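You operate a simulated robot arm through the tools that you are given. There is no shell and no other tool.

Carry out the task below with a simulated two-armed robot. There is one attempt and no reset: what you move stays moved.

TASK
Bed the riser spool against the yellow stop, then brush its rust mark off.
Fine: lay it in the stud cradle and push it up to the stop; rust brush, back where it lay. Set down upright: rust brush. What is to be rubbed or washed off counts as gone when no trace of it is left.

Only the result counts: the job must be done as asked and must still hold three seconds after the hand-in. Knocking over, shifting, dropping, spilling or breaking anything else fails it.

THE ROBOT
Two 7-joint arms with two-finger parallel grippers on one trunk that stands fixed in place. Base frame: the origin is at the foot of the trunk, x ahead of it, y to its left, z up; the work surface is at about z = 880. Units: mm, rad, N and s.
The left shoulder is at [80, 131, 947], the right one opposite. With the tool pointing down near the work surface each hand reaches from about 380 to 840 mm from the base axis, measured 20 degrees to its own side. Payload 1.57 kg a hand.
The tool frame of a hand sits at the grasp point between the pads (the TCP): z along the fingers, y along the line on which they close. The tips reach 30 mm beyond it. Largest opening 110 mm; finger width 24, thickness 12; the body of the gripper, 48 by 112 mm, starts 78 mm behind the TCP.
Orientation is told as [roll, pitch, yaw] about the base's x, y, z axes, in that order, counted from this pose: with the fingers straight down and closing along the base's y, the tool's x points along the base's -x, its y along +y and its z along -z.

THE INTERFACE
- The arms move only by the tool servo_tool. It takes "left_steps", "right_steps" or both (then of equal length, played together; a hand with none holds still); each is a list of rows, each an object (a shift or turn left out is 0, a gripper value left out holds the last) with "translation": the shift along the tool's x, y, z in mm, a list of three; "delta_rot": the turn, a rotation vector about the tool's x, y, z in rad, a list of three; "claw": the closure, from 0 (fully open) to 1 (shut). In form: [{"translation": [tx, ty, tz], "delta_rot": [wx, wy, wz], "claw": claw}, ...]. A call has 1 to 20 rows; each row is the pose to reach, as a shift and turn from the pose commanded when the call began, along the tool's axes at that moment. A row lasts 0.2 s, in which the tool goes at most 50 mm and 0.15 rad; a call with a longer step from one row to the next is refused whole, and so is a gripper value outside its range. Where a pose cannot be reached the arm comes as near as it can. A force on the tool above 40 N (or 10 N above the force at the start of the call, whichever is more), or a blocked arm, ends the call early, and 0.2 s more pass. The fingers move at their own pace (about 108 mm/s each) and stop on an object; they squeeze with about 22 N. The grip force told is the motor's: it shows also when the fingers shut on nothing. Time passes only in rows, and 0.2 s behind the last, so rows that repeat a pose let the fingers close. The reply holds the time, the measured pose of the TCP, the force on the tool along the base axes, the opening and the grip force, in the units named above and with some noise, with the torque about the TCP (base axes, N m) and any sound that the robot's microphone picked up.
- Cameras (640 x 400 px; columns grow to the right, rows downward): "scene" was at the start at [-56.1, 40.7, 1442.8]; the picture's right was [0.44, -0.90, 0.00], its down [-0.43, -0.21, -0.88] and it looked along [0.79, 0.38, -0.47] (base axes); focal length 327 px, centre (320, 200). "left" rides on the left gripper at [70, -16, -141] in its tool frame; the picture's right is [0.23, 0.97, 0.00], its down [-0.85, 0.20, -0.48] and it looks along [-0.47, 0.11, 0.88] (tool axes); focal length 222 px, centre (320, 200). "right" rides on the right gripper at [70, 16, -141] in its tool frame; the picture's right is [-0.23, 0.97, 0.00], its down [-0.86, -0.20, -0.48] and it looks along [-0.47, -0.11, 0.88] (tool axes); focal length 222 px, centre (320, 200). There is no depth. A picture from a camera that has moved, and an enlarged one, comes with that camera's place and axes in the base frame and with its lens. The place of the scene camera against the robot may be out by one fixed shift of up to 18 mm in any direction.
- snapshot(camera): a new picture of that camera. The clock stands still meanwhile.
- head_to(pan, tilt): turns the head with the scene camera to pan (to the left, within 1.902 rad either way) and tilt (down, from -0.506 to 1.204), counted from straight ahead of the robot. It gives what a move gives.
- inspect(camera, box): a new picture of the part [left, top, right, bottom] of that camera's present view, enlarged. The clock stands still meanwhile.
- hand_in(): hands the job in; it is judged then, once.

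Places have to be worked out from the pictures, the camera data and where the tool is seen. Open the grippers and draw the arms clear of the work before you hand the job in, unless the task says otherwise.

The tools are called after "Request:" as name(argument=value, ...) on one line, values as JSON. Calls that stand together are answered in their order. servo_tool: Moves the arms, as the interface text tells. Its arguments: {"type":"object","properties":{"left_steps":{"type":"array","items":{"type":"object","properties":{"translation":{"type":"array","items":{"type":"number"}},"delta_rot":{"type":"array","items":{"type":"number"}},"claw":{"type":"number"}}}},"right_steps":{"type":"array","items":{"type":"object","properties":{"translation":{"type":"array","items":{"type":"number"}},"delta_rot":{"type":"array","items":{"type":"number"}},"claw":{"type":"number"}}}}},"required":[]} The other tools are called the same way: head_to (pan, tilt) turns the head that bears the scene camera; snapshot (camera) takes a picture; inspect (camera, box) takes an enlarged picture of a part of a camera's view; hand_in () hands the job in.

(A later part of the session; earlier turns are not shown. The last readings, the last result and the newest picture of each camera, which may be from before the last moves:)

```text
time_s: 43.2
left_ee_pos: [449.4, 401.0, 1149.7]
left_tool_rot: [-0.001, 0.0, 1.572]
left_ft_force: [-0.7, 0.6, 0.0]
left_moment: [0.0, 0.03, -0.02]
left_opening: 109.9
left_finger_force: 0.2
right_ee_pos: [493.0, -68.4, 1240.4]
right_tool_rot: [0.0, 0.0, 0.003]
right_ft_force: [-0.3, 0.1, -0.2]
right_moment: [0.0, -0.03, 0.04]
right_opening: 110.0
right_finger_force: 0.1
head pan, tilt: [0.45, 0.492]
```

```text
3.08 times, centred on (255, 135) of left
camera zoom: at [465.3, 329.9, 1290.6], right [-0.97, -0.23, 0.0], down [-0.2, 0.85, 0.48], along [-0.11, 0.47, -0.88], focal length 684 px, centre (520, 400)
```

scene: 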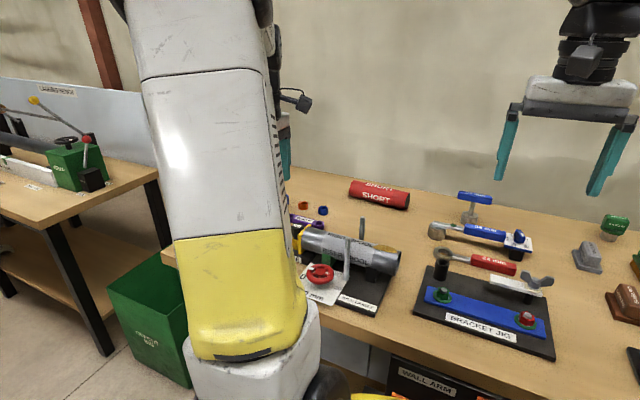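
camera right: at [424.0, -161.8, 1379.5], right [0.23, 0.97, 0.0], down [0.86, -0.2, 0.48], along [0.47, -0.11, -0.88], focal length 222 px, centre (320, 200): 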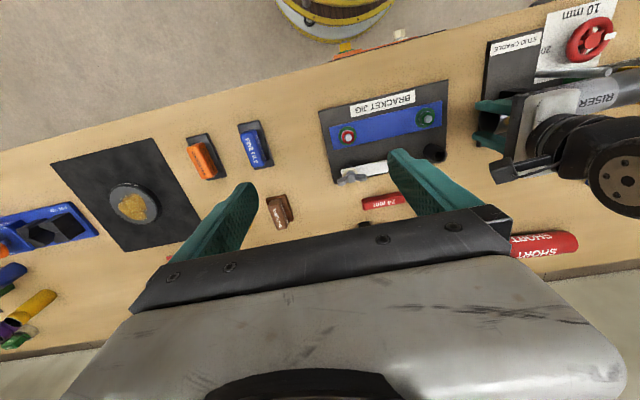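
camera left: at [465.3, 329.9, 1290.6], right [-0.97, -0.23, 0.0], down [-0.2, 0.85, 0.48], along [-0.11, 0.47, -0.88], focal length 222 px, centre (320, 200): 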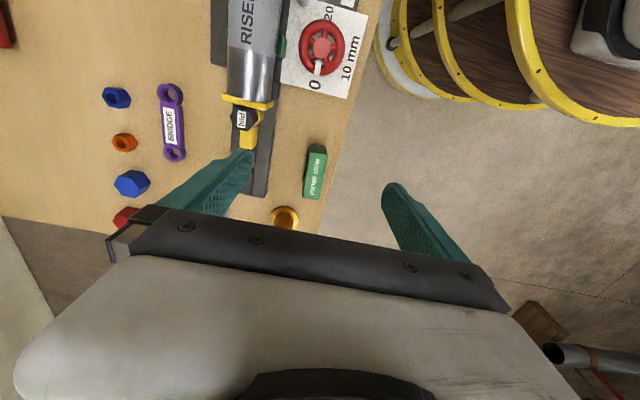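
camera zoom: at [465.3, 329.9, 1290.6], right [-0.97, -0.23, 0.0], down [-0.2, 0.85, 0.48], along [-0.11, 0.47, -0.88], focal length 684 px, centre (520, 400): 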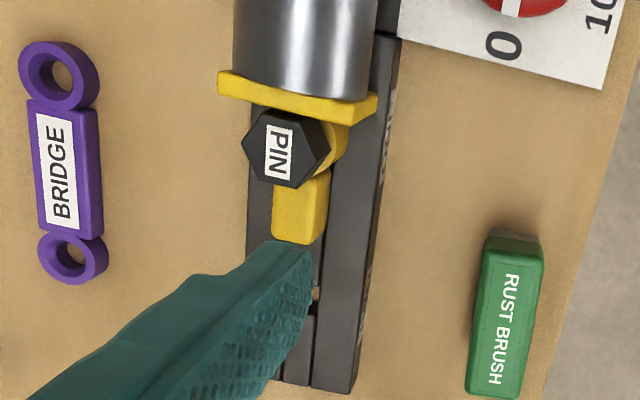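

The brush centre is about (440, 476), its top is at z≈938, it is about 31 mm wide, and it is turned about 4° from y. I move above it with a matching yaw and the fingers pre-opened to about 70 mm.

Request:
servo_tool(left_steps=[{"translation": [-20, 2, 10], "delta_rot": [0, 0, -0.02], "claw": 0.3}, {"translation": [-40, 5, 40], "delta_rot": [0, 0, -0.05], "claw": 0.36}, {"translation": [-60, 8, 75], "delta_rot": [0, 0, -0.07]}, {"translation": [-75, 9.4, 110], "delta_rot": [0, 0, -0.07]}, {"translation": [-75, 9.4, 140], "delta_rot": [0, 0, -0.07]}, {"translation": [-75, 9.4, 140], "delta_rot": [0, 0, -0.07]}])

Request:
snapshot(camera="left")

Request:
inspect(camera="left", box=[265, 90, 375, 230])

```text
time_s: 44.6
left_ee_pos: [441.8, 477.5, 1008.4]
left_tool_rot: [0.0, 0.0, 1.641]
left_ft_force: [-0.2, 0.3, -0.1]
left_moment: [-0.01, 0.0, -0.02]
left_opening: 70.6
left_finger_force: 0.1
right_ee_pos: [492.7, -68.9, 1240.2]
right_tool_rot: [0.001, 0.001, 0.002]
right_ft_force: [-0.7, 0.1, -0.2]
right_moment: [0.0, 0.01, -0.04]
right_opening: 110.0
right_finger_force: 0.1
head pan, tilt: [0.45, 0.492]
```

```text
taken
camera left: at [461.8, 406.9, 1148.4], right [-0.95, -0.3, 0.0], down [-0.26, 0.84, 0.48], along [-0.14, 0.46, -0.88], focal length 222 px, centre (320, 200)
```

left: 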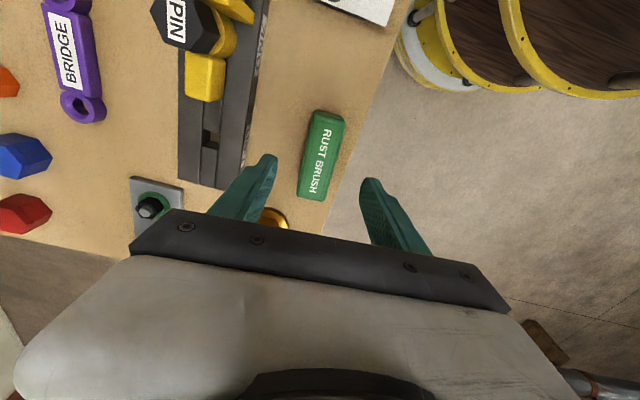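

```text
2.86 times, centred on (320, 160) of left
camera zoom: at [461.8, 406.9, 1148.4], right [-0.95, -0.3, 0.0], down [-0.26, 0.84, 0.48], along [-0.14, 0.46, -0.88], focal length 635 px, centre (320, 314)
```

zoom: 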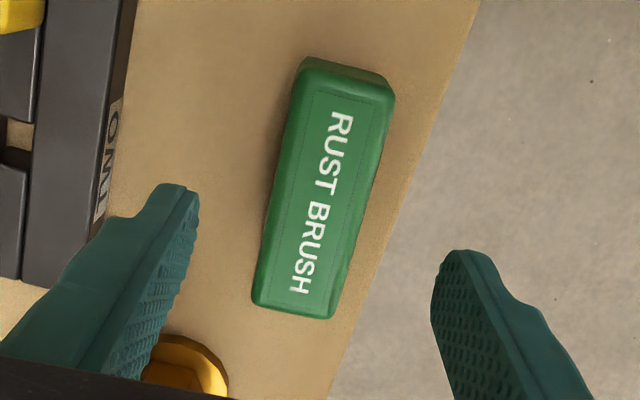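

The hand is aligned with the brush to within 0.5° and 2 mm. I descend to z≈932 around the green block.

Request:
servo_tool(left_steps=[{"translation": [-1, 0.3, 25]}, {"translation": [-1.8, 0.5, 50]}, {"translation": [-1.8, 0.5, 68]}, {"translation": [-1.8, 0.5, 76]}, {"translation": [-1.8, 0.5, 76]}])

Request:
inspect(camera="left", box=[220, 60, 420, 260])

```text
time_s: 45.8
left_ee_pos: [440.0, 480.9, 933.5]
left_tool_rot: [0.001, 0.0, 1.643]
left_ft_force: [-0.3, 0.0, 0.1]
left_moment: [0.0, -0.02, -0.02]
left_opening: 70.8
left_finger_force: 0.0
right_ee_pos: [493.5, -69.1, 1240.2]
right_tool_rot: [0.001, 0.0, 0.001]
right_ft_force: [-0.6, 0.7, -0.3]
right_moment: [-0.02, -0.01, -0.02]
right_opening: 109.8
right_finger_force: 0.0
head pan, tilt: [0.45, 0.492]
```

```text
2.00 times, centred on (320, 160) of left
camera zoom: at [461.1, 410.5, 1073.8], right [-0.95, -0.3, 0.0], down [-0.26, 0.84, 0.48], along [-0.14, 0.46, -0.88], focal length 444 px, centre (320, 280)
```

zoom: 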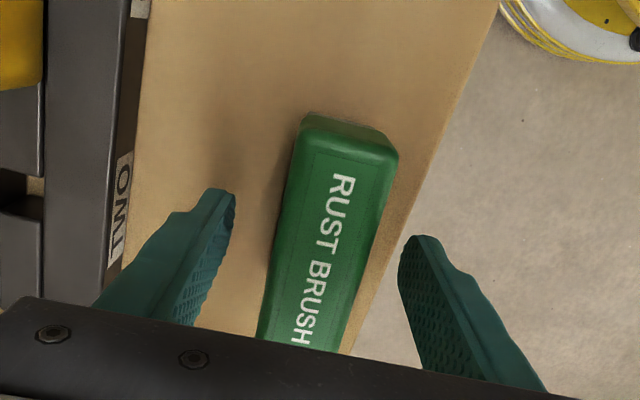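

The fingers straddle the brush evenly. I close on it and note this pose for the return.

Request:
servo_tool(left_steps=[{"claw": 0.6}, {"claw": 1}, {"claw": 1}, {"claw": 1}, {"claw": 1}])

Request:
servo_tool(left_steps=[{"translation": [0, 0, 0]}])

Request:
inspect(camera="left", box=[220, 60, 420, 260])

```text
time_s: 47.0
left_ee_pos: [441.6, 480.3, 933.4]
left_tool_rot: [-0.001, 0.001, 1.643]
left_ft_force: [-0.6, -0.9, 0.5]
left_moment: [0.04, -0.02, -0.03]
left_opening: 33.1
left_finger_force: 22.6
right_ee_pos: [492.0, -69.8, 1241.3]
right_tool_rot: [-0.002, 0.0, -0.002]
right_ft_force: [-0.5, 0.1, 0.1]
right_moment: [0.02, -0.01, 0.02]
right_opening: 110.2
right_finger_force: 0.0
head pan, tilt: [0.45, 0.492]
```

```text
time_s: 47.4
left_ee_pos: [439.7, 480.0, 934.7]
left_tool_rot: [0.001, 0.0, 1.644]
left_ft_force: [0.7, 0.2, 0.2]
left_moment: [-0.01, -0.01, 0.0]
left_opening: 33.3
left_finger_force: 21.9
right_ee_pos: [493.0, -68.8, 1240.3]
right_tool_rot: [0.001, 0.001, -0.001]
right_ft_force: [0.0, 0.4, 0.2]
right_moment: [-0.03, -0.01, 0.04]
right_opening: 110.0
right_finger_force: 0.0
head pan, tilt: [0.45, 0.492]
```

```text
2.00 times, centred on (320, 160) of left
camera zoom: at [461.1, 410.5, 1074.0], right [-0.95, -0.3, 0.0], down [-0.26, 0.84, 0.48], along [-0.14, 0.46, -0.88], focal length 444 px, centre (320, 280)
```

zoom: 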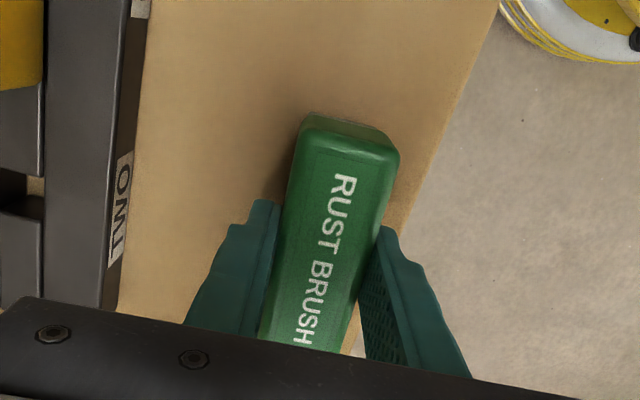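

The brush is gripped at 33 mm with the TCP at (440.3, 480.4, 933.9) and yaw 1.643. I lift it straight up and check.

Request:
servo_tool(left_steps=[{"translation": [0, 0, -15]}, {"translation": [0, 0, -40]}, {"translation": [0, 0, -80]}, {"translation": [0, 0, -120]}, {"translation": [0, 0, -160]}, {"translation": [0, 0, -160]}])

Request:
snapshot(camera="left")

Request:
snapshot(camera="scene")

```text
time_s: 48.8
left_ee_pos: [440.0, 480.2, 1093.1]
left_tool_rot: [0.002, -0.001, 1.643]
left_ft_force: [-0.4, 0.1, -0.2]
left_moment: [0.03, 0.01, 0.01]
left_opening: 33.3
left_finger_force: 22.4
right_ee_pos: [492.7, -69.7, 1240.2]
right_tool_rot: [0.0, 0.0, 0.0]
right_ft_force: [0.3, 0.0, 0.1]
right_moment: [0.01, 0.0, 0.01]
right_opening: 109.9
right_finger_force: 0.0
head pan, tilt: [0.45, 0.492]
```

```text
taken
camera left: at [460.7, 410.6, 1233.9], right [-0.96, -0.3, 0.0], down [-0.26, 0.84, 0.48], along [-0.14, 0.46, -0.88], focal length 222 px, centre (320, 200)
```

left: 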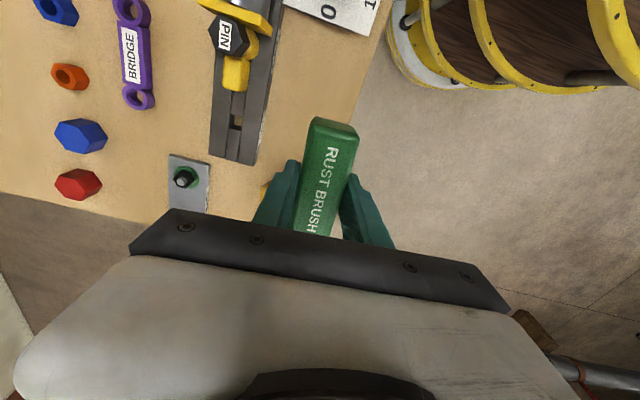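

```text
taken
```

scene: 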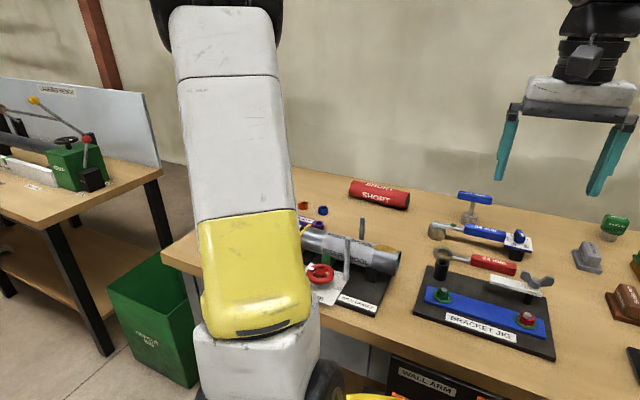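

The brush holds firmly. I carry it over the studs' height to above the mark at about (561, 171), turning it parallel to the spool.

Request:
servo_tool(left_steps=[{"translation": [38, -12, 0], "delta_rot": [0, 0, 0.01]}, {"translation": [78, -24, 0], "delta_rot": [0, 0, 0.02]}, {"translation": [118, -37, 0], "delta_rot": [0, 0, 0.03]}, {"translation": [158, -49, 0], "delta_rot": [0, 0, 0.04]}, {"translation": [198, -61, 0], "delta_rot": [0, 0, 0.05]}, {"translation": [238, -74, 0], "delta_rot": [0, 0, 0.06]}, {"translation": [278, -86, 0], "delta_rot": [0, 0, 0.072]}, {"translation": [305, -95, 0], "delta_rot": [0, 0, 0.072]}, {"translation": [317, -98.4, 0], "delta_rot": [0, 0, 0.072]}, {"translation": [317, -98.4, 0], "delta_rot": [0, 0, 0.072]}])

Request:
snapshot(camera="left")

Request:
inspect(camera="scene", box=[310, 170, 450, 300])

Request:
inspect(camera="right", box=[400, 20, 600, 160])

```text
time_s: 51.0
left_ee_pos: [561.3, 170.5, 1094.6]
left_tool_rot: [0.0, -0.002, 1.573]
left_ft_force: [-0.5, 0.8, -0.4]
left_moment: [0.01, -0.01, 0.0]
left_opening: 33.5
left_finger_force: 22.3
right_ee_pos: [492.4, -69.7, 1240.9]
right_tool_rot: [0.002, 0.001, 0.001]
right_ft_force: [0.0, -0.9, -1.0]
right_moment: [0.02, 0.03, 0.02]
right_opening: 110.1
right_finger_force: 0.1
head pan, tilt: [0.45, 0.492]
```

```text
taken
camera left: at [577.6, 98.7, 1235.8], right [-0.97, -0.23, 0.0], down [-0.2, 0.86, 0.48], along [-0.11, 0.47, -0.88], focal length 222 px, centre (320, 200)
```

left: 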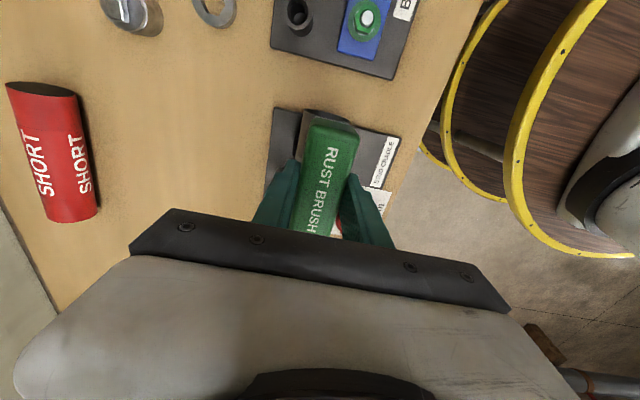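

```text
3.08 times, centred on (380, 235) of scene
camera zoom: at [-56.1, 40.6, 1442.8], right [0.44, -0.9, 0.0], down [-0.43, -0.21, -0.88], along [0.79, 0.38, -0.47], focal length 1007 px, centre (135, 92)
```

zoom: 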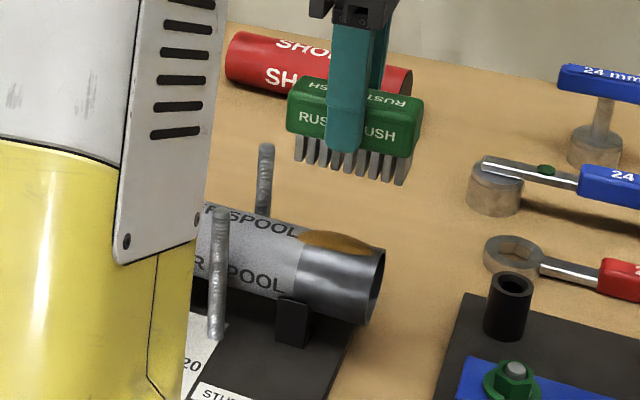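

```text
2.86 times, centred on (500, 90) of right
camera zoom: at [423.6, -52.4, 1381.8], right [0.23, 0.97, 0.0], down [0.86, -0.2, 0.48], along [0.47, -0.11, -0.88], focal length 635 px, centre (-194, 514)
```

zoom: 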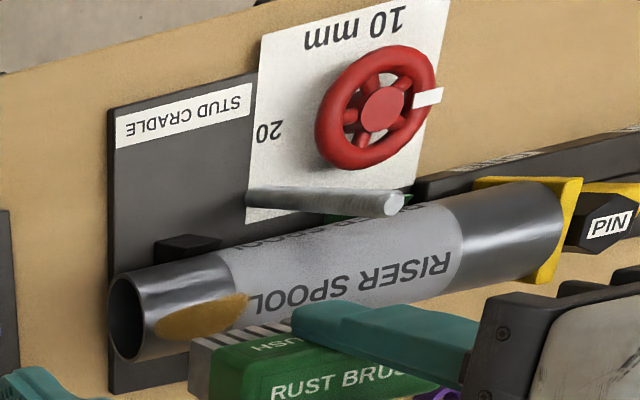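

The brush hovers parallel above the mark, whose centre is at about (562.5, 172.5). I lower to z≈1030 and then approach contact gently.

Request:
servo_tool(left_steps=[{"translation": [-1, -0.5, 20]}, {"translation": [-2, -1, 40]}, {"translation": [-2, -1, 56]}, {"translation": [-2, -1, 64]}, {"translation": [-2, -1, 64]}])

Request:
servo_tool(left_steps=[{"translation": [0, 0, 2]}, {"translation": [0, 0, 4]}, {"translation": [0, 0, 4]}])

Request:
inspect(camera="scene", box=[330, 190, 430, 280])

```text
time_s: 52.2
left_ee_pos: [562.0, 172.9, 1032.3]
left_tool_rot: [0.001, 0.0, 1.57]
left_ft_force: [-0.7, -0.2, -0.9]
left_moment: [-0.01, 0.01, 0.01]
left_opening: 33.1
left_finger_force: 22.2
right_ee_pos: [493.2, -70.3, 1240.9]
right_tool_rot: [0.001, -0.002, 0.0]
right_ft_force: [0.2, 0.4, -0.5]
right_moment: [-0.01, 0.0, -0.03]
right_opening: 109.9
right_finger_force: 0.1
head pan, tilt: [0.45, 0.492]
```

```text
time_s: 53.0
left_ee_pos: [562.3, 172.5, 1026.4]
left_tool_rot: [0.0, -0.001, 1.572]
left_ft_force: [0.3, 1.0, -0.7]
left_moment: [0.01, 0.0, -0.04]
left_opening: 33.3
left_finger_force: 22.3
right_ee_pos: [493.9, -69.6, 1240.9]
right_tool_rot: [0.0, -0.001, -0.001]
right_ft_force: [0.2, 0.1, 0.9]
right_moment: [0.03, 0.01, -0.03]
right_opening: 110.2
right_finger_force: 0.0
head pan, tilt: [0.45, 0.492]
```

```text
4.44 times, centred on (380, 235) of scene
camera zoom: at [-56.1, 40.6, 1442.8], right [0.44, -0.9, 0.0], down [-0.43, -0.21, -0.88], along [0.79, 0.38, -0.47], focal length 1455 px, centre (53, 44)
```

zoom: 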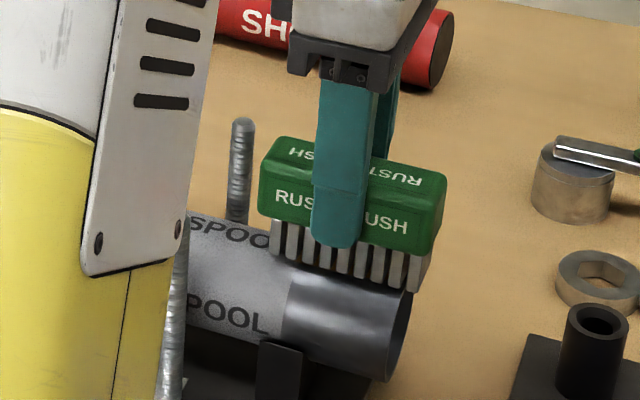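

Nearly touching; I lower in 1–1.5 mm steps to find contact.

Request:
servo_tool(left_steps=[{"translation": [0, 0, 1]}, {"translation": [0, 0, 2]}, {"translation": [0, 0, 2]}])

Request:
servo_tool(left_steps=[{"translation": [0, 0, 1]}, {"translation": [0, 0, 1.5]}, {"translation": [0, 0, 1.5]}])

```text
time_s: 53.8
left_ee_pos: [562.3, 172.6, 1025.4]
left_tool_rot: [0.001, 0.0, 1.572]
left_ft_force: [-0.4, -0.2, -1.3]
left_moment: [0.01, 0.01, -0.01]
left_opening: 33.2
left_finger_force: 22.0
right_ee_pos: [492.2, -68.7, 1240.8]
right_tool_rot: [-0.001, 0.0, -0.001]
right_ft_force: [0.9, -0.2, 0.7]
right_moment: [0.02, 0.0, -0.01]
right_opening: 109.8
right_finger_force: 0.1
head pan, tilt: [0.45, 0.492]
```

```text
time_s: 54.6
left_ee_pos: [561.6, 172.1, 1023.3]
left_tool_rot: [-0.001, 0.0, 1.571]
left_ft_force: [1.0, 0.4, -0.6]
left_moment: [-0.01, 0.01, 0.02]
left_opening: 33.1
left_finger_force: 21.7
right_ee_pos: [492.7, -68.4, 1239.7]
right_tool_rot: [0.0, 0.001, 0.0]
right_ft_force: [0.1, 0.3, 0.3]
right_moment: [-0.01, 0.01, -0.05]
right_opening: 110.1
right_finger_force: 0.0
head pan, tilt: [0.45, 0.492]
```

Request:
servo_tool(left_steps=[{"translation": [0, 0, 0.7]}, {"translation": [0, 0, 1.2]}, {"translation": [0, 0, 1.2]}])

Request:
servo_tool(left_steps=[{"translation": [0, 0, 0.7]}, {"translation": [0, 0, 1.2]}, {"translation": [0, 0, 1.2]}])

```text
time_s: 55.4
left_ee_pos: [561.2, 173.2, 1024.0]
left_tool_rot: [-0.004, -0.001, 1.571]
left_ft_force: [-2.6, -1.1, 16.8]
left_moment: [0.01, 0.17, 0.02]
left_opening: 33.4
left_finger_force: 21.9
right_ee_pos: [492.1, -69.4, 1240.0]
right_tool_rot: [0.0, 0.001, 0.001]
right_ft_force: [0.1, 0.1, -0.3]
right_moment: [0.01, 0.03, -0.01]
right_opening: 109.8
right_finger_force: 0.1
head pan, tilt: [0.45, 0.492]
```

```text
time_s: 56.2
left_ee_pos: [561.1, 172.6, 1022.4]
left_tool_rot: [-0.004, 0.0, 1.571]
left_ft_force: [-1.9, 1.9, 39.3]
left_moment: [0.14, 0.29, -0.03]
left_opening: 33.6
left_finger_force: 22.1
right_ee_pos: [491.8, -70.2, 1240.6]
right_tool_rot: [-0.001, -0.002, 0.001]
right_ft_force: [0.6, 0.1, 0.3]
right_moment: [0.01, -0.02, -0.04]
right_opening: 110.0
right_finger_force: 0.1
head pan, tilt: [0.45, 0.492]
```

Contact is stiff, about 18 N per mm. I back off to about 8 N, recentre 2 mm toward −x, and make short strokes across and along the mark.

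Request:
servo_tool(left_steps=[{"translation": [0, 0, -1.7]}, {"translation": [0, 2, -1.7]}, {"translation": [0, 8, -1.7]}, {"translation": [0, 2, -1.7]}, {"translation": [0, -6, -1.7]}, {"translation": [0, 2, -1.7]}, {"translation": [0, 8, -1.7]}, {"translation": [0, 2, -1.7]}, {"translation": [0, -6, -1.7]}, {"translation": [0, 2, -1.7]}, {"translation": [0, 2, -1.7]}])

Request:
inspect(camera="scene", box=[330, 190, 430, 280])

Request:
inspect(camera="right", box=[400, 20, 600, 160])

```text
time_s: 57.4
left_ee_pos: [561.2, 171.6, 1022.6]
left_tool_rot: [0.011, -0.002, 1.57]
left_ft_force: [-1.3, 0.2, 7.9]
left_moment: [-0.01, -0.13, 0.05]
left_opening: 33.6
left_finger_force: 22.1
right_ee_pos: [491.9, -69.4, 1239.3]
right_tool_rot: [0.0, -0.001, 0.0]
right_ft_force: [-0.6, -0.7, -0.8]
right_moment: [0.0, -0.02, 0.02]
right_opening: 109.8
right_finger_force: 0.0
head pan, tilt: [0.45, 0.492]
stopped in row 5 (left hand): the force on the tool passed its limit at 54 N (the readings are from after the stop); the commanded pose is now the measured one
```

```text
4.44 times, centred on (380, 235) of scene
camera zoom: at [-56.5, 40.5, 1442.8], right [0.44, -0.9, 0.0], down [-0.43, -0.21, -0.88], along [0.79, 0.38, -0.47], focal length 1455 px, centre (53, 44)
```

zoom: 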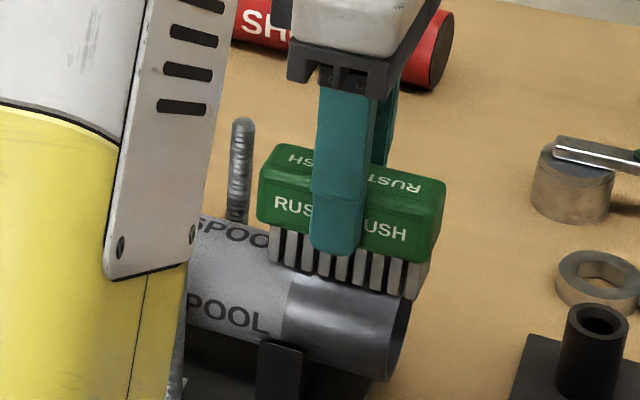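

```text
2.86 times, centred on (500, 90) of right
camera zoom: at [423.4, -52.5, 1381.7], right [0.23, 0.97, 0.0], down [0.86, -0.2, 0.48], along [0.47, -0.11, -0.88], focal length 635 px, centre (-194, 514)
```

zoom: 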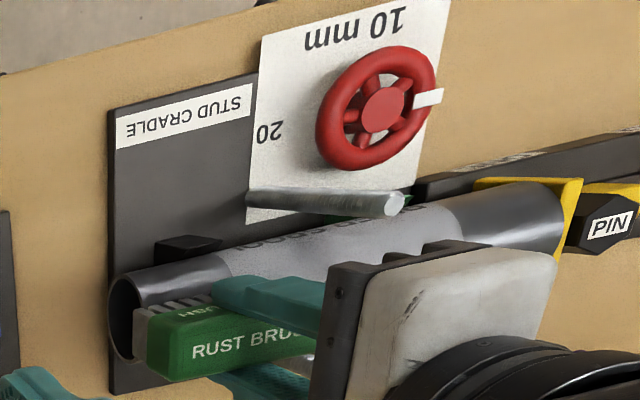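

The force spiked during the cross stroke, so I lift the brush off and look at the mark, the spool and the stop.

Request:
servo_tool(left_steps=[{"translation": [0, 0, -10]}, {"translation": [0, 0, -40]}, {"translation": [0, -30, -75]}, {"translation": [0, -70, -75]}, {"translation": [0, -115, -75]}, {"translation": [0, -115, -75]}])

Request:
snapshot(camera="left")

Request:
inspect(camera="scene", box=[310, 190, 450, 300])

Request:
inspect(camera="right", box=[400, 20, 600, 160])

```text
time_s: 58.8
left_ee_pos: [677.6, 171.5, 1094.0]
left_tool_rot: [0.014, 0.001, 1.571]
left_ft_force: [-0.5, 0.5, -1.3]
left_moment: [-0.04, 0.0, 0.04]
left_opening: 33.6
left_finger_force: 21.6
right_ee_pos: [492.7, -68.4, 1241.5]
right_tool_rot: [0.0, -0.001, 0.002]
right_ft_force: [-0.4, -0.1, -0.1]
right_moment: [0.02, 0.04, 0.01]
right_opening: 110.1
right_finger_force: 0.1
head pan, tilt: [0.45, 0.492]
```

```text
taken
camera left: at [694.5, 100.5, 1234.5], right [-0.97, -0.23, 0.01], down [-0.19, 0.86, 0.48], along [-0.12, 0.47, -0.88], focal length 222 px, centre (320, 200)
```

left: 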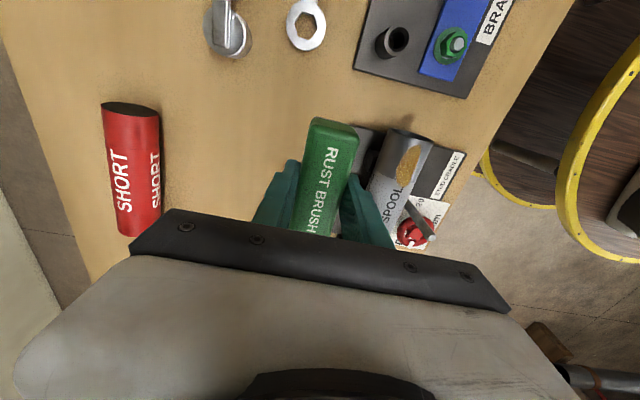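

```text
3.64 times, centred on (380, 245) of scene
camera zoom: at [-56.0, 40.7, 1442.8], right [0.44, -0.9, 0.0], down [-0.43, -0.21, -0.88], along [0.79, 0.38, -0.47], focal length 1190 px, centre (102, 36)
```

zoom: 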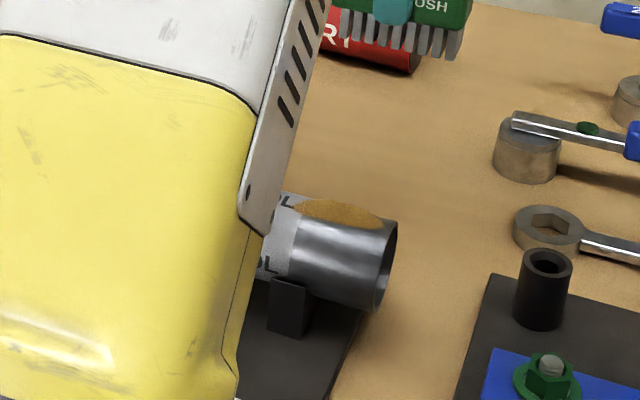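

```text
2.86 times, centred on (500, 90) of right
camera zoom: at [423.7, -52.3, 1381.7], right [0.23, 0.97, 0.0], down [0.86, -0.2, 0.48], along [0.47, -0.11, -0.88], focal length 635 px, centre (-194, 514)
```

zoom: 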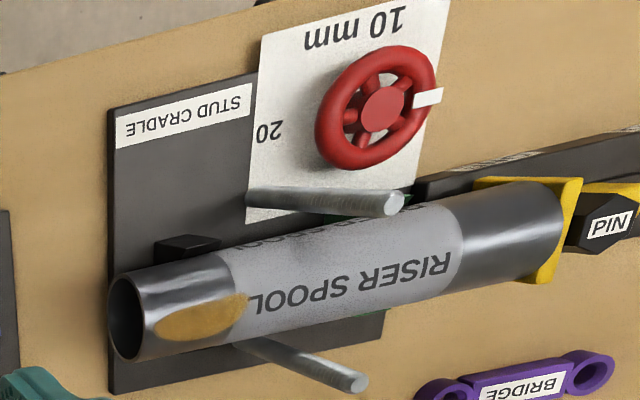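

The mark looks partly worn. I enlarge it from both the right and left cameras.

Request:
inspect(camera="right", box=[430, 100, 495, 155])

Request:
inspect(camera="left", box=[355, 115, 445, 205])

Request:
inspect(camera="scene", box=[380, 230, 430, 280])

```text
7.27 times, centred on (462, 128) of right
camera zoom: at [423.7, -52.3, 1381.7], right [0.23, 0.97, 0.0], down [0.86, -0.2, 0.48], along [0.47, -0.11, -0.88], focal length 1615 px, centre (-716, 727)
```

zoom: 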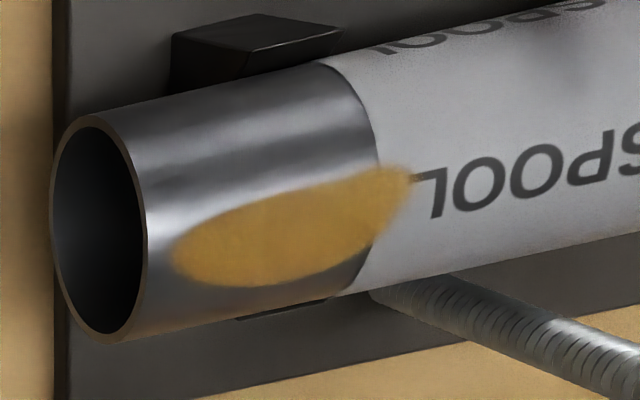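

```text
4.44 times, centred on (400, 160) of left
camera zoom: at [694.5, 100.5, 1234.5], right [-0.97, -0.23, 0.01], down [-0.19, 0.86, 0.48], along [-0.12, 0.47, -0.88], focal length 987 px, centre (-36, 378)
```

zoom: 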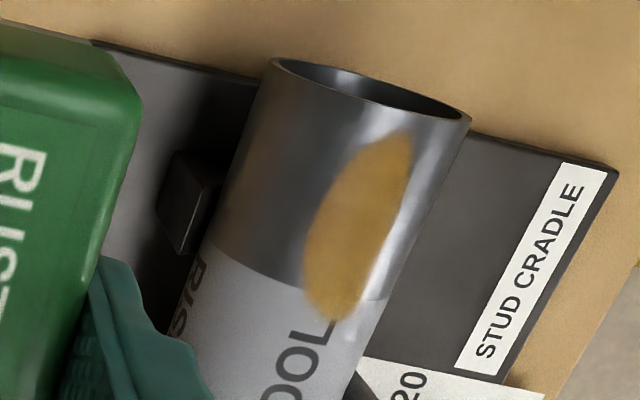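

```text
8.00 times, centred on (405, 255) of scene
camera zoom: at [-56.0, 40.7, 1442.8], right [0.44, -0.9, 0.0], down [-0.43, -0.21, -0.88], along [0.79, 0.38, -0.47], focal length 2619 px, centre (-360, -240)
```

zoom: 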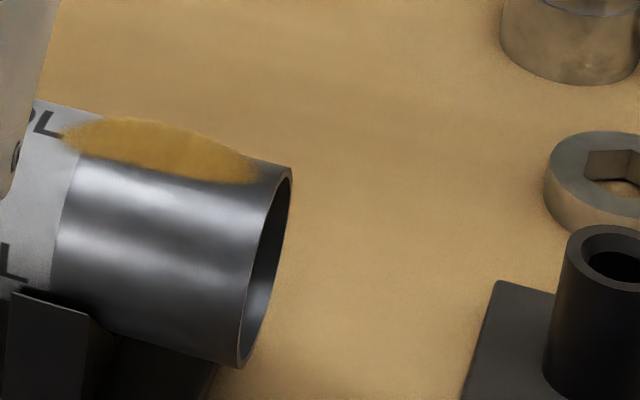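

The whole mark has faded evenly but is still there, so more rubbing is needed, with lighter pressure and slower strokes. The stop has not moved further. I go back above the mark and correct the slight tilt.

Request:
servo_tool(left_steps=[{"translation": [0, 40, 0], "delta_rot": [0, 0.007, 0]}, {"translation": [0, 80, 0], "delta_rot": [0, 0.014, 0]}, {"translation": [-0.5, 110, 0], "delta_rot": [0, 0.014, 0]}, {"translation": [-1, 118, 10], "delta_rot": [0, 0.014, 0]}, {"translation": [-1, 118, 35], "delta_rot": [0, 0.014, 0]}, {"translation": [-1, 118, 55], "delta_rot": [0, 0.014, 0]}, {"translation": [-1, 118, 66], "delta_rot": [0, 0.014, 0]}, {"translation": [-1, 118, 66], "delta_rot": [0, 0.014, 0]}])

Request:
servo_tool(left_steps=[{"translation": [0, 0, 1]}, {"translation": [0, 0, 2]}, {"translation": [0, 0, 2]}])

```text
time_s: 60.6
left_ee_pos: [557.6, 172.6, 1030.8]
left_tool_rot: [0.015, 0.016, 1.57]
left_ft_force: [-0.4, 0.0, -1.4]
left_moment: [-0.01, -0.01, 0.03]
left_opening: 33.4
left_finger_force: 21.4
right_ee_pos: [492.7, -69.6, 1239.8]
right_tool_rot: [0.001, 0.0, 0.001]
right_ft_force: [-0.5, -0.5, -0.1]
right_moment: [-0.01, -0.02, 0.01]
right_opening: 109.8
right_finger_force: 0.0
head pan, tilt: [0.45, 0.492]
```

```text
time_s: 61.4
left_ee_pos: [557.6, 172.5, 1028.5]
left_tool_rot: [0.014, 0.015, 1.571]
left_ft_force: [-0.1, 0.5, -2.2]
left_moment: [-0.01, -0.01, 0.01]
left_opening: 33.6
left_finger_force: 22.1
right_ee_pos: [491.9, -69.0, 1241.3]
right_tool_rot: [0.0, 0.0, 0.0]
right_ft_force: [0.0, 0.2, -0.4]
right_moment: [-0.01, -0.01, 0.01]
right_opening: 110.1
right_finger_force: 0.0
head pan, tilt: [0.45, 0.492]
```

The tilt readings are about axes turned by the yaw, so I undo that rotation and level the brush properly. I also centre at x≈559.5.

Request:
servo_tool(left_steps=[{"translation": [0, -1, 0], "delta_rot": [0.007, -0.008, 0]}, {"translation": [0, -2, 0], "delta_rot": [0.014, -0.015, 0]}, {"translation": [0, -2, 0], "delta_rot": [0.014, -0.015, 0]}])

Request:
servo_tool(left_steps=[{"translation": [0, 0, 1]}, {"translation": [0, 0, 2]}, {"translation": [0, 0, 2]}])

```text
time_s: 62.2
left_ee_pos: [558.5, 174.1, 1028.4]
left_tool_rot: [0.0, 0.001, 1.571]
left_ft_force: [-0.7, 0.3, -1.4]
left_moment: [0.03, -0.02, -0.03]
left_opening: 33.3
left_finger_force: 21.9
right_ee_pos: [493.4, -69.8, 1240.3]
right_tool_rot: [-0.001, 0.001, 0.001]
right_ft_force: [-0.6, 0.1, -0.4]
right_moment: [-0.01, 0.04, 0.01]
right_opening: 109.8
right_finger_force: 0.2
head pan, tilt: [0.45, 0.492]
```

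```text
time_s: 63.0
left_ee_pos: [558.8, 172.1, 1025.7]
left_tool_rot: [-0.001, 0.0, 1.571]
left_ft_force: [0.1, -0.4, -1.2]
left_moment: [-0.03, -0.01, 0.05]
left_opening: 33.1
left_finger_force: 22.3
right_ee_pos: [493.1, -68.4, 1240.4]
right_tool_rot: [-0.001, 0.001, 0.0]
right_ft_force: [0.2, 0.4, 0.6]
right_moment: [0.01, 0.01, 0.01]
right_opening: 110.1
right_finger_force: 0.0
head pan, tilt: [0.45, 0.492]
```

Level again and just above contact; I touch down in sub-millimetre steps.

Request:
servo_tool(left_steps=[{"translation": [0, 0, 0.5]}, {"translation": [0, 0, 1]}, {"translation": [0, 0, 1]}])

Request:
servo_tool(left_steps=[{"translation": [0, 0, 0.4]}, {"translation": [0, 0, 0.7]}, {"translation": [0, 0, 0.7]}])

```text
time_s: 63.8
left_ee_pos: [558.8, 172.0, 1025.2]
left_tool_rot: [0.001, -0.001, 1.57]
left_ft_force: [-0.6, -1.3, -0.5]
left_moment: [-0.01, -0.02, 0.01]
left_opening: 33.1
left_finger_force: 21.6
right_ee_pos: [493.6, -69.9, 1240.4]
right_tool_rot: [0.001, 0.001, 0.001]
right_ft_force: [0.2, -0.3, -0.2]
right_moment: [0.01, 0.03, -0.01]
right_opening: 109.8
right_finger_force: 0.1
head pan, tilt: [0.45, 0.492]
```

```text
time_s: 64.6
left_ee_pos: [558.6, 172.7, 1024.9]
left_tool_rot: [-0.002, 0.001, 1.571]
left_ft_force: [-0.2, -0.2, 0.2]
left_moment: [-0.01, 0.01, 0.0]
left_opening: 33.2
left_finger_force: 22.3
right_ee_pos: [494.2, -68.9, 1240.1]
right_tool_rot: [0.001, 0.001, -0.001]
right_ft_force: [-0.3, -0.1, -0.2]
right_moment: [0.0, 0.01, 0.01]
right_opening: 110.1
right_finger_force: 0.0
head pan, tilt: [0.45, 0.492]
```

Request:
servo_tool(left_steps=[{"translation": [0, 0, 0.3]}, {"translation": [0, 0, 0.6]}, {"translation": [0, 0, 0.6]}])

Request:
servo_tool(left_steps=[{"translation": [0, 0, 0.2]}, {"translation": [0, 0, 0.4]}, {"translation": [0, 0, 0.4]}])

```text
time_s: 65.4
left_ee_pos: [559.9, 172.7, 1024.5]
left_tool_rot: [0.0, -0.001, 1.571]
left_ft_force: [0.3, 0.7, -0.3]
left_moment: [-0.02, 0.02, 0.0]
left_opening: 33.3
left_finger_force: 21.7
right_ee_pos: [492.1, -69.7, 1241.8]
right_tool_rot: [-0.001, 0.0, 0.001]
right_ft_force: [0.7, -0.3, 0.6]
right_moment: [0.01, 0.0, -0.01]
right_opening: 110.1
right_finger_force: 0.0
head pan, tilt: [0.45, 0.492]
```

```text
time_s: 66.2
left_ee_pos: [560.6, 172.8, 1024.1]
left_tool_rot: [-0.001, 0.001, 1.57]
left_ft_force: [-0.4, -0.6, -0.1]
left_moment: [0.0, -0.01, -0.03]
left_opening: 33.3
left_finger_force: 21.9
right_ee_pos: [493.7, -67.8, 1240.7]
right_tool_rot: [0.001, -0.001, -0.001]
right_ft_force: [0.5, 0.4, 0.6]
right_moment: [-0.04, 0.01, 0.0]
right_opening: 110.0
right_finger_force: 0.1
head pan, tilt: [0.45, 0.492]
```

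Request:
servo_tool(left_steps=[{"translation": [0, 0, 0.2]}, {"translation": [0, 0, 0.4]}, {"translation": [0, 0, 0.4]}])

Request:
servo_tool(left_steps=[{"translation": [0, 0, 0.2]}, {"translation": [0, 0, 0.4]}, {"translation": [0, 0, 0.4]}])

```text
time_s: 67.0
left_ee_pos: [559.1, 173.5, 1024.6]
left_tool_rot: [-0.001, -0.002, 1.571]
left_ft_force: [-0.2, 0.1, 0.0]
left_moment: [-0.02, 0.0, 0.01]
left_opening: 33.3
left_finger_force: 22.0
right_ee_pos: [492.3, -69.7, 1239.4]
right_tool_rot: [-0.001, -0.001, 0.0]
right_ft_force: [0.1, 0.6, 0.1]
right_moment: [0.0, 0.02, 0.01]
right_opening: 110.1
right_finger_force: 0.1
head pan, tilt: [0.45, 0.492]
```

```text
time_s: 67.8
left_ee_pos: [559.8, 173.5, 1023.5]
left_tool_rot: [0.0, 0.0, 1.572]
left_ft_force: [-0.1, -0.3, 3.1]
left_moment: [-0.11, 0.02, -0.01]
left_opening: 33.3
left_finger_force: 21.8
right_ee_pos: [493.7, -68.8, 1240.8]
right_tool_rot: [0.0, 0.001, -0.001]
right_ft_force: [0.1, -0.6, -0.4]
right_moment: [0.02, 0.01, 0.01]
right_opening: 109.9
right_finger_force: 0.2
head pan, tilt: [0.45, 0.492]
```

There is contact at about 3–4 N. I add a touch of pressure and make slow, short strokes along the mark.

Request:
servo_tool(left_steps=[{"translation": [0, 0, 0.2]}, {"translation": [2, 0, 0.2]}, {"translation": [4, 0, 0.2]}, {"translation": [5, 0, 0.2]}, {"translation": [2, 0, 0.2]}, {"translation": [-1, 0, 0.2]}, {"translation": [-4, 0, 0.2]}, {"translation": [-5, 0, 0.2]}, {"translation": [-2, 0, 0.2]}, {"translation": [1, 0, 0.2]}, {"translation": [4, 0, 0.2]}, {"translation": [5, 0, 0.2]}, {"translation": [2, 0, 0.2]}, {"translation": [-1, 0, 0.2]}, {"translation": [-4, 0, 0.2]}, {"translation": [-5, 0, 0.2]}, {"translation": [-2, 0, 0.2]}, {"translation": [0, 0, 0.2]}, {"translation": [0, 0, 0.2]}])

Request:
inspect(camera="right", box=[400, 20, 600, 160])

Request:
inspect(camera="scene", box=[330, 190, 430, 280])

```text
time_s: 71.8
left_ee_pos: [560.0, 173.6, 1023.3]
left_tool_rot: [0.0, 0.0, 1.572]
left_ft_force: [0.6, -0.6, 0.0]
left_moment: [0.01, 0.0, 0.01]
left_opening: 33.4
left_finger_force: 21.8
right_ee_pos: [492.7, -69.9, 1240.4]
right_tool_rot: [-0.001, 0.002, 0.001]
right_ft_force: [0.5, 0.3, 0.6]
right_moment: [-0.01, -0.01, 0.02]
right_opening: 110.0
right_finger_force: 0.0
head pan, tilt: [0.45, 0.492]
```

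```text
2.86 times, centred on (500, 90) of right
camera zoom: at [423.6, -52.4, 1381.8], right [0.23, 0.97, 0.0], down [0.86, -0.2, 0.48], along [0.47, -0.11, -0.88], focal length 635 px, centre (-194, 514)
```

zoom: 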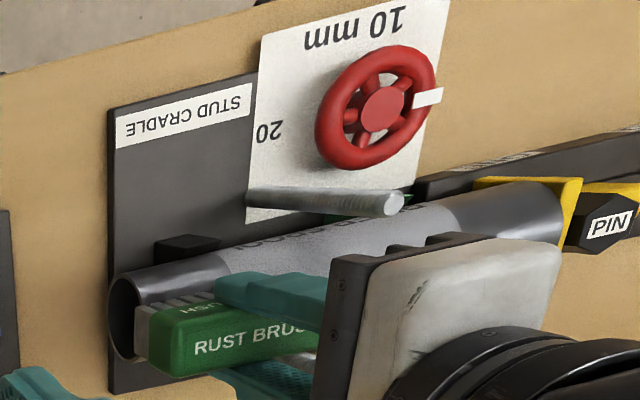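

```text
4.44 times, centred on (380, 235) of scene
camera zoom: at [-56.1, 40.6, 1442.8], right [0.44, -0.9, 0.0], down [-0.43, -0.21, -0.88], along [0.79, 0.38, -0.47], focal length 1455 px, centre (53, 44)
```

zoom: 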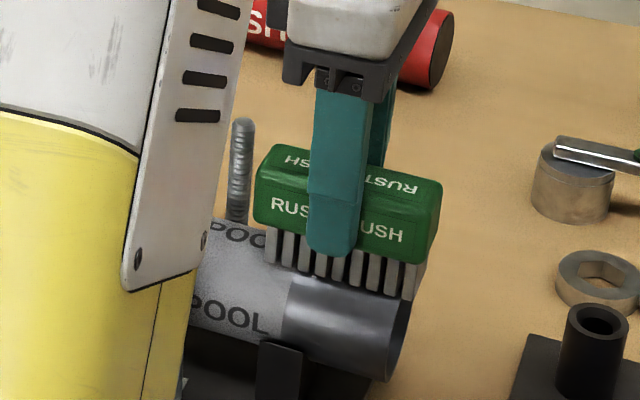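

The spool and stop did not move and the stroke ran smoothly, but the contact has become very light. I press 0.5 mm further and read the force.

Request:
servo_tool(left_steps=[{"translation": [0, 0, 0.3]}, {"translation": [0, 0, 0.5]}, {"translation": [0, 0, 0.5]}])

Request:
servo_tool(left_steps=[{"translation": [0, 0, 0.2]}, {"translation": [0, 0, 0.3]}, {"translation": [0, 0, 0.3]}])

```text
time_s: 72.6
left_ee_pos: [559.3, 175.2, 1022.8]
left_tool_rot: [0.001, 0.0, 1.572]
left_ft_force: [0.9, 0.1, 0.7]
left_moment: [-0.07, 0.01, 0.0]
left_opening: 33.2
left_finger_force: 21.9
right_ee_pos: [493.1, -68.8, 1239.9]
right_tool_rot: [0.0, 0.001, -0.001]
right_ft_force: [0.1, -0.3, 0.5]
right_moment: [0.03, -0.02, -0.01]
right_opening: 109.8
right_finger_force: 0.0
head pan, tilt: [0.45, 0.492]
```

```text
time_s: 73.4
left_ee_pos: [559.4, 172.7, 1022.7]
left_tool_rot: [-0.002, -0.001, 1.571]
left_ft_force: [1.7, 1.7, 5.6]
left_moment: [-0.03, -0.01, 0.05]
left_opening: 33.5
left_finger_force: 22.2
right_ee_pos: [493.2, -69.0, 1239.9]
right_tool_rot: [-0.001, 0.002, 0.002]
right_ft_force: [0.3, 0.5, 0.0]
right_moment: [-0.02, 0.02, 0.0]
right_opening: 110.1
right_finger_force: 0.0
head pan, tilt: [0.45, 0.492]
```

Contact is about 6 N now. I stroke again along the mark, slowly.

Request:
servo_tool(left_steps=[{"translation": [0, 0, 0.1]}, {"translation": [2, 0, 0.2]}, {"translation": [4, 0, 0.2]}, {"translation": [5, 0, 0.2]}, {"translation": [2, 0, 0.2]}, {"translation": [-1, 0, 0.2]}, {"translation": [-4, 0, 0.2]}, {"translation": [-5, 0, 0.2]}, {"translation": [-2, 0, 0.2]}, {"translation": [1, 0, 0.2]}, {"translation": [4, 0, 0.2]}, {"translation": [5, 0, 0.2]}, {"translation": [2, 0, 0.2]}, {"translation": [-1, 0, 0.2]}, {"translation": [-4, 0, 0.2]}, {"translation": [-5, 0, 0.2]}, {"translation": [-2, 0, 0.2]}, {"translation": [1, 0, 0.2]}, {"translation": [0, 0, 0.2]}, {"translation": [0, 0, 0.2]}])

Request:
inspect(camera="right", box=[430, 90, 520, 160])

Request:
inspect(camera="right", box=[545, 75, 605, 118])

```text
time_s: 77.6
left_ee_pos: [558.8, 175.2, 1022.7]
left_tool_rot: [-0.001, -0.003, 1.573]
left_ft_force: [-1.9, 9.8, 31.2]
left_moment: [0.56, 0.09, 0.03]
left_opening: 33.2
left_finger_force: 21.7
right_ee_pos: [493.1, -68.8, 1240.6]
right_tool_rot: [-0.001, 0.0, 0.002]
right_ft_force: [0.2, 0.4, 0.0]
right_moment: [0.0, 0.0, 0.02]
right_opening: 110.0
right_finger_force: 0.0
head pan, tilt: [0.45, 0.492]
```

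```text
5.71 times, centred on (475, 125) of right
camera zoom: at [422.7, -52.1, 1382.1], right [0.23, 0.97, 0.0], down [0.86, -0.2, 0.48], along [0.47, -0.11, -0.88], focal length 1269 px, centre (-566, 629)
```

zoom: 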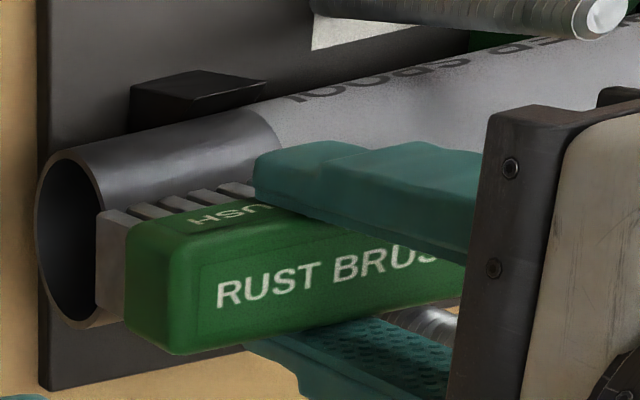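

```text
9.30 times, centred on (575, 96) of right
camera zoom: at [422.7, -52.1, 1382.1], right [0.23, 0.97, 0.0], down [0.86, -0.2, 0.48], along [0.47, -0.11, -0.88], focal length 2066 px, centre (-2052, 1163)
```

zoom: 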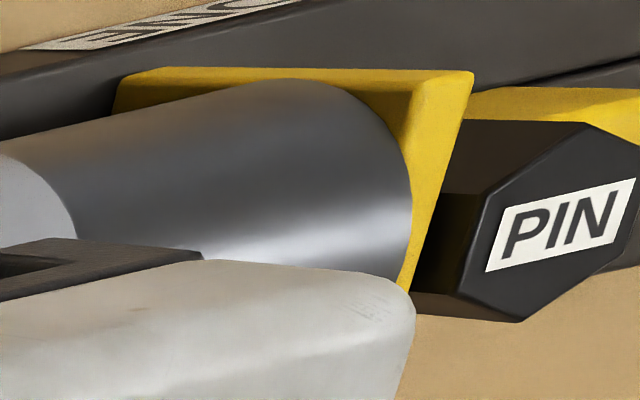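

The force climbed to 31 N with sideways drag, so I lift off and check the mark and the brush's seat in the grip.

Request:
servo_tool(left_steps=[{"translation": [0, 0, -1.5]}, {"translation": [0, 0, -10]}, {"translation": [0, 0, -40]}, {"translation": [0, -30, -72]}, {"translation": [0, -70, -72]}, {"translation": [0, -115, -72]}, {"translation": [0, -115, -72]}])

Request:
inspect(camera="right", box=[430, 100, 495, 155])

Request:
snapshot(camera="left")

Request:
inspect(camera="scene", box=[370, 150, 470, 290])

```text
time_s: 79.2
left_ee_pos: [673.7, 172.3, 1091.5]
left_tool_rot: [0.0, 0.0, 1.571]
left_ft_force: [-0.2, 0.0, -1.8]
left_moment: [-0.01, 0.0, -0.02]
left_opening: 33.4
left_finger_force: 21.6
right_ee_pos: [492.3, -69.0, 1240.7]
right_tool_rot: [0.001, -0.001, 0.002]
right_ft_force: [0.4, -0.5, 0.1]
right_moment: [-0.02, 0.0, 0.0]
right_opening: 110.0
right_finger_force: 0.1
head pan, tilt: [0.45, 0.492]
```

```text
7.27 times, centred on (462, 128) of right
camera zoom: at [423.7, -52.3, 1381.7], right [0.23, 0.97, 0.0], down [0.86, -0.2, 0.48], along [0.47, -0.11, -0.88], focal length 1615 px, centre (-716, 727)
```

zoom: 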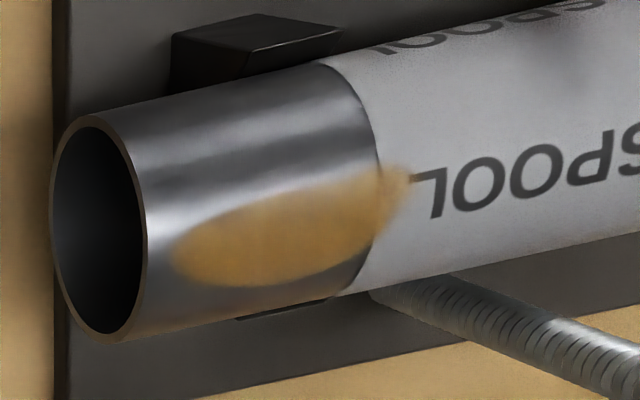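

```text
taken
camera left: at [689.0, 100.9, 1232.1], right [-0.97, -0.23, 0.0], down [-0.2, 0.86, 0.48], along [-0.11, 0.47, -0.88], focal length 222 px, centre (320, 200)
```

left: 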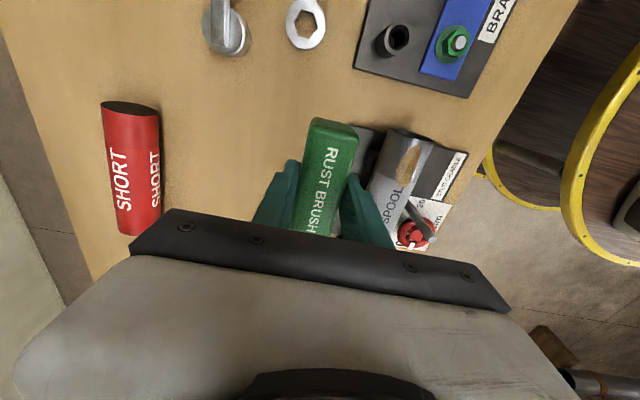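

```text
2.86 times, centred on (420, 220) of scene
camera zoom: at [-56.0, 40.7, 1442.8], right [0.44, -0.9, 0.0], down [-0.43, -0.21, -0.88], along [0.79, 0.38, -0.47], focal length 935 px, centre (34, 143)
```

zoom: 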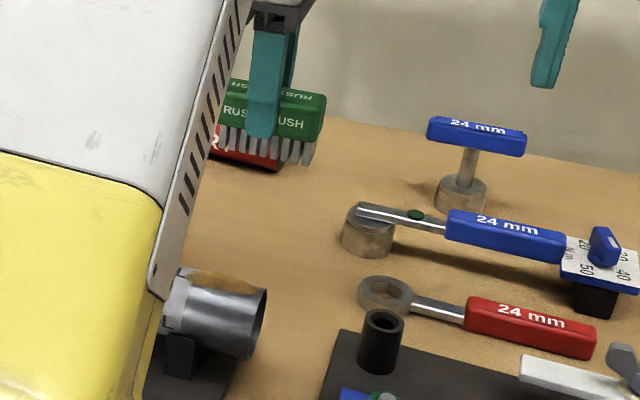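

The mark is clearly fainter (fading evenly), and the stop, spool and brush are all in order. I return for more strokes.

Request:
servo_tool(left_steps=[{"translation": [0, 40, 0]}, {"translation": [0, 80, 0]}, {"translation": [-1, 114, 0]}, {"translation": [-1, 114, 30]}, {"translation": [-1, 114, 55]}, {"translation": [-1, 114, 66]}, {"translation": [-1, 114, 67.5]}, {"translation": [-1, 114, 67.5]}])

Request:
servo_tool(left_steps=[{"translation": [0, 0, 0.4]}, {"translation": [0, 0, 0.8]}, {"translation": [0, 0, 0.8]}])

Request:
servo_tool(left_steps=[{"translation": [0, 0, 0.3]}, {"translation": [0, 0, 0.5]}, {"translation": [0, 0, 0.5]}])

```text
time_s: 81.0
left_ee_pos: [559.1, 176.0, 1026.0]
left_tool_rot: [-0.002, 0.001, 1.57]
left_ft_force: [0.1, 1.3, -0.8]
left_moment: [0.01, -0.02, -0.01]
left_opening: 33.2
left_finger_force: 21.8
right_ee_pos: [492.6, -68.4, 1240.8]
right_tool_rot: [0.001, -0.002, 0.0]
right_ft_force: [0.2, -0.1, 0.0]
right_moment: [-0.02, 0.01, 0.0]
right_opening: 109.8
right_finger_force: 0.1
head pan, tilt: [0.45, 0.492]
```

```text
time_s: 81.8
left_ee_pos: [559.9, 173.8, 1024.1]
left_tool_rot: [0.0, 0.0, 1.572]
left_ft_force: [0.4, 0.7, -1.0]
left_moment: [0.02, -0.01, 0.01]
left_opening: 33.3
left_finger_force: 21.9
right_ee_pos: [493.2, -69.6, 1240.3]
right_tool_rot: [-0.002, 0.0, -0.001]
right_ft_force: [0.4, -0.6, -0.6]
right_moment: [-0.04, 0.02, -0.01]
right_opening: 110.2
right_finger_force: 0.1
head pan, tilt: [0.45, 0.492]
```

```text
time_s: 82.6
left_ee_pos: [560.2, 173.0, 1023.6]
left_tool_rot: [0.0, 0.0, 1.57]
left_ft_force: [0.4, -0.7, -0.9]
left_moment: [-0.04, 0.02, -0.03]
left_opening: 33.8
left_finger_force: 22.2
right_ee_pos: [492.5, -68.8, 1240.8]
right_tool_rot: [0.001, -0.001, -0.001]
right_ft_force: [0.9, -0.4, -0.1]
right_moment: [-0.01, -0.01, -0.01]
right_opening: 110.0
right_finger_force: 0.0
head pan, tilt: [0.45, 0.492]
```

Request:
servo_tool(left_steps=[{"translation": [0, 0, 0.3]}, {"translation": [0, 0, 0.5]}, {"translation": [0, 0, 0.5]}])

Request:
servo_tool(left_steps=[{"translation": [0, 0, 0.3]}, {"translation": [0, 0, 0.5]}, {"translation": [0, 0, 0.5]}])

```text
time_s: 83.4
left_ee_pos: [559.2, 174.9, 1024.1]
left_tool_rot: [-0.002, 0.0, 1.572]
left_ft_force: [-0.1, 0.0, -1.5]
left_moment: [-0.04, 0.01, 0.0]
left_opening: 33.3
left_finger_force: 22.4
right_ee_pos: [492.8, -69.6, 1239.0]
right_tool_rot: [0.0, 0.0, -0.001]
right_ft_force: [0.5, 0.0, -0.5]
right_moment: [0.04, 0.02, 0.02]
right_opening: 109.9
right_finger_force: 0.0
head pan, tilt: [0.45, 0.492]
```

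```text
time_s: 84.2
left_ee_pos: [559.9, 173.9, 1024.3]
left_tool_rot: [0.0, 0.001, 1.572]
left_ft_force: [-0.1, 0.0, -0.9]
left_moment: [0.0, 0.01, -0.02]
left_opening: 33.3
left_finger_force: 22.1
right_ee_pos: [493.9, -70.1, 1241.1]
right_tool_rot: [-0.001, -0.001, 0.0]
right_ft_force: [-0.2, -1.1, -0.5]
right_moment: [0.02, 0.0, 0.0]
right_opening: 109.9
right_finger_force: 0.2
head pan, tilt: [0.45, 0.492]
```

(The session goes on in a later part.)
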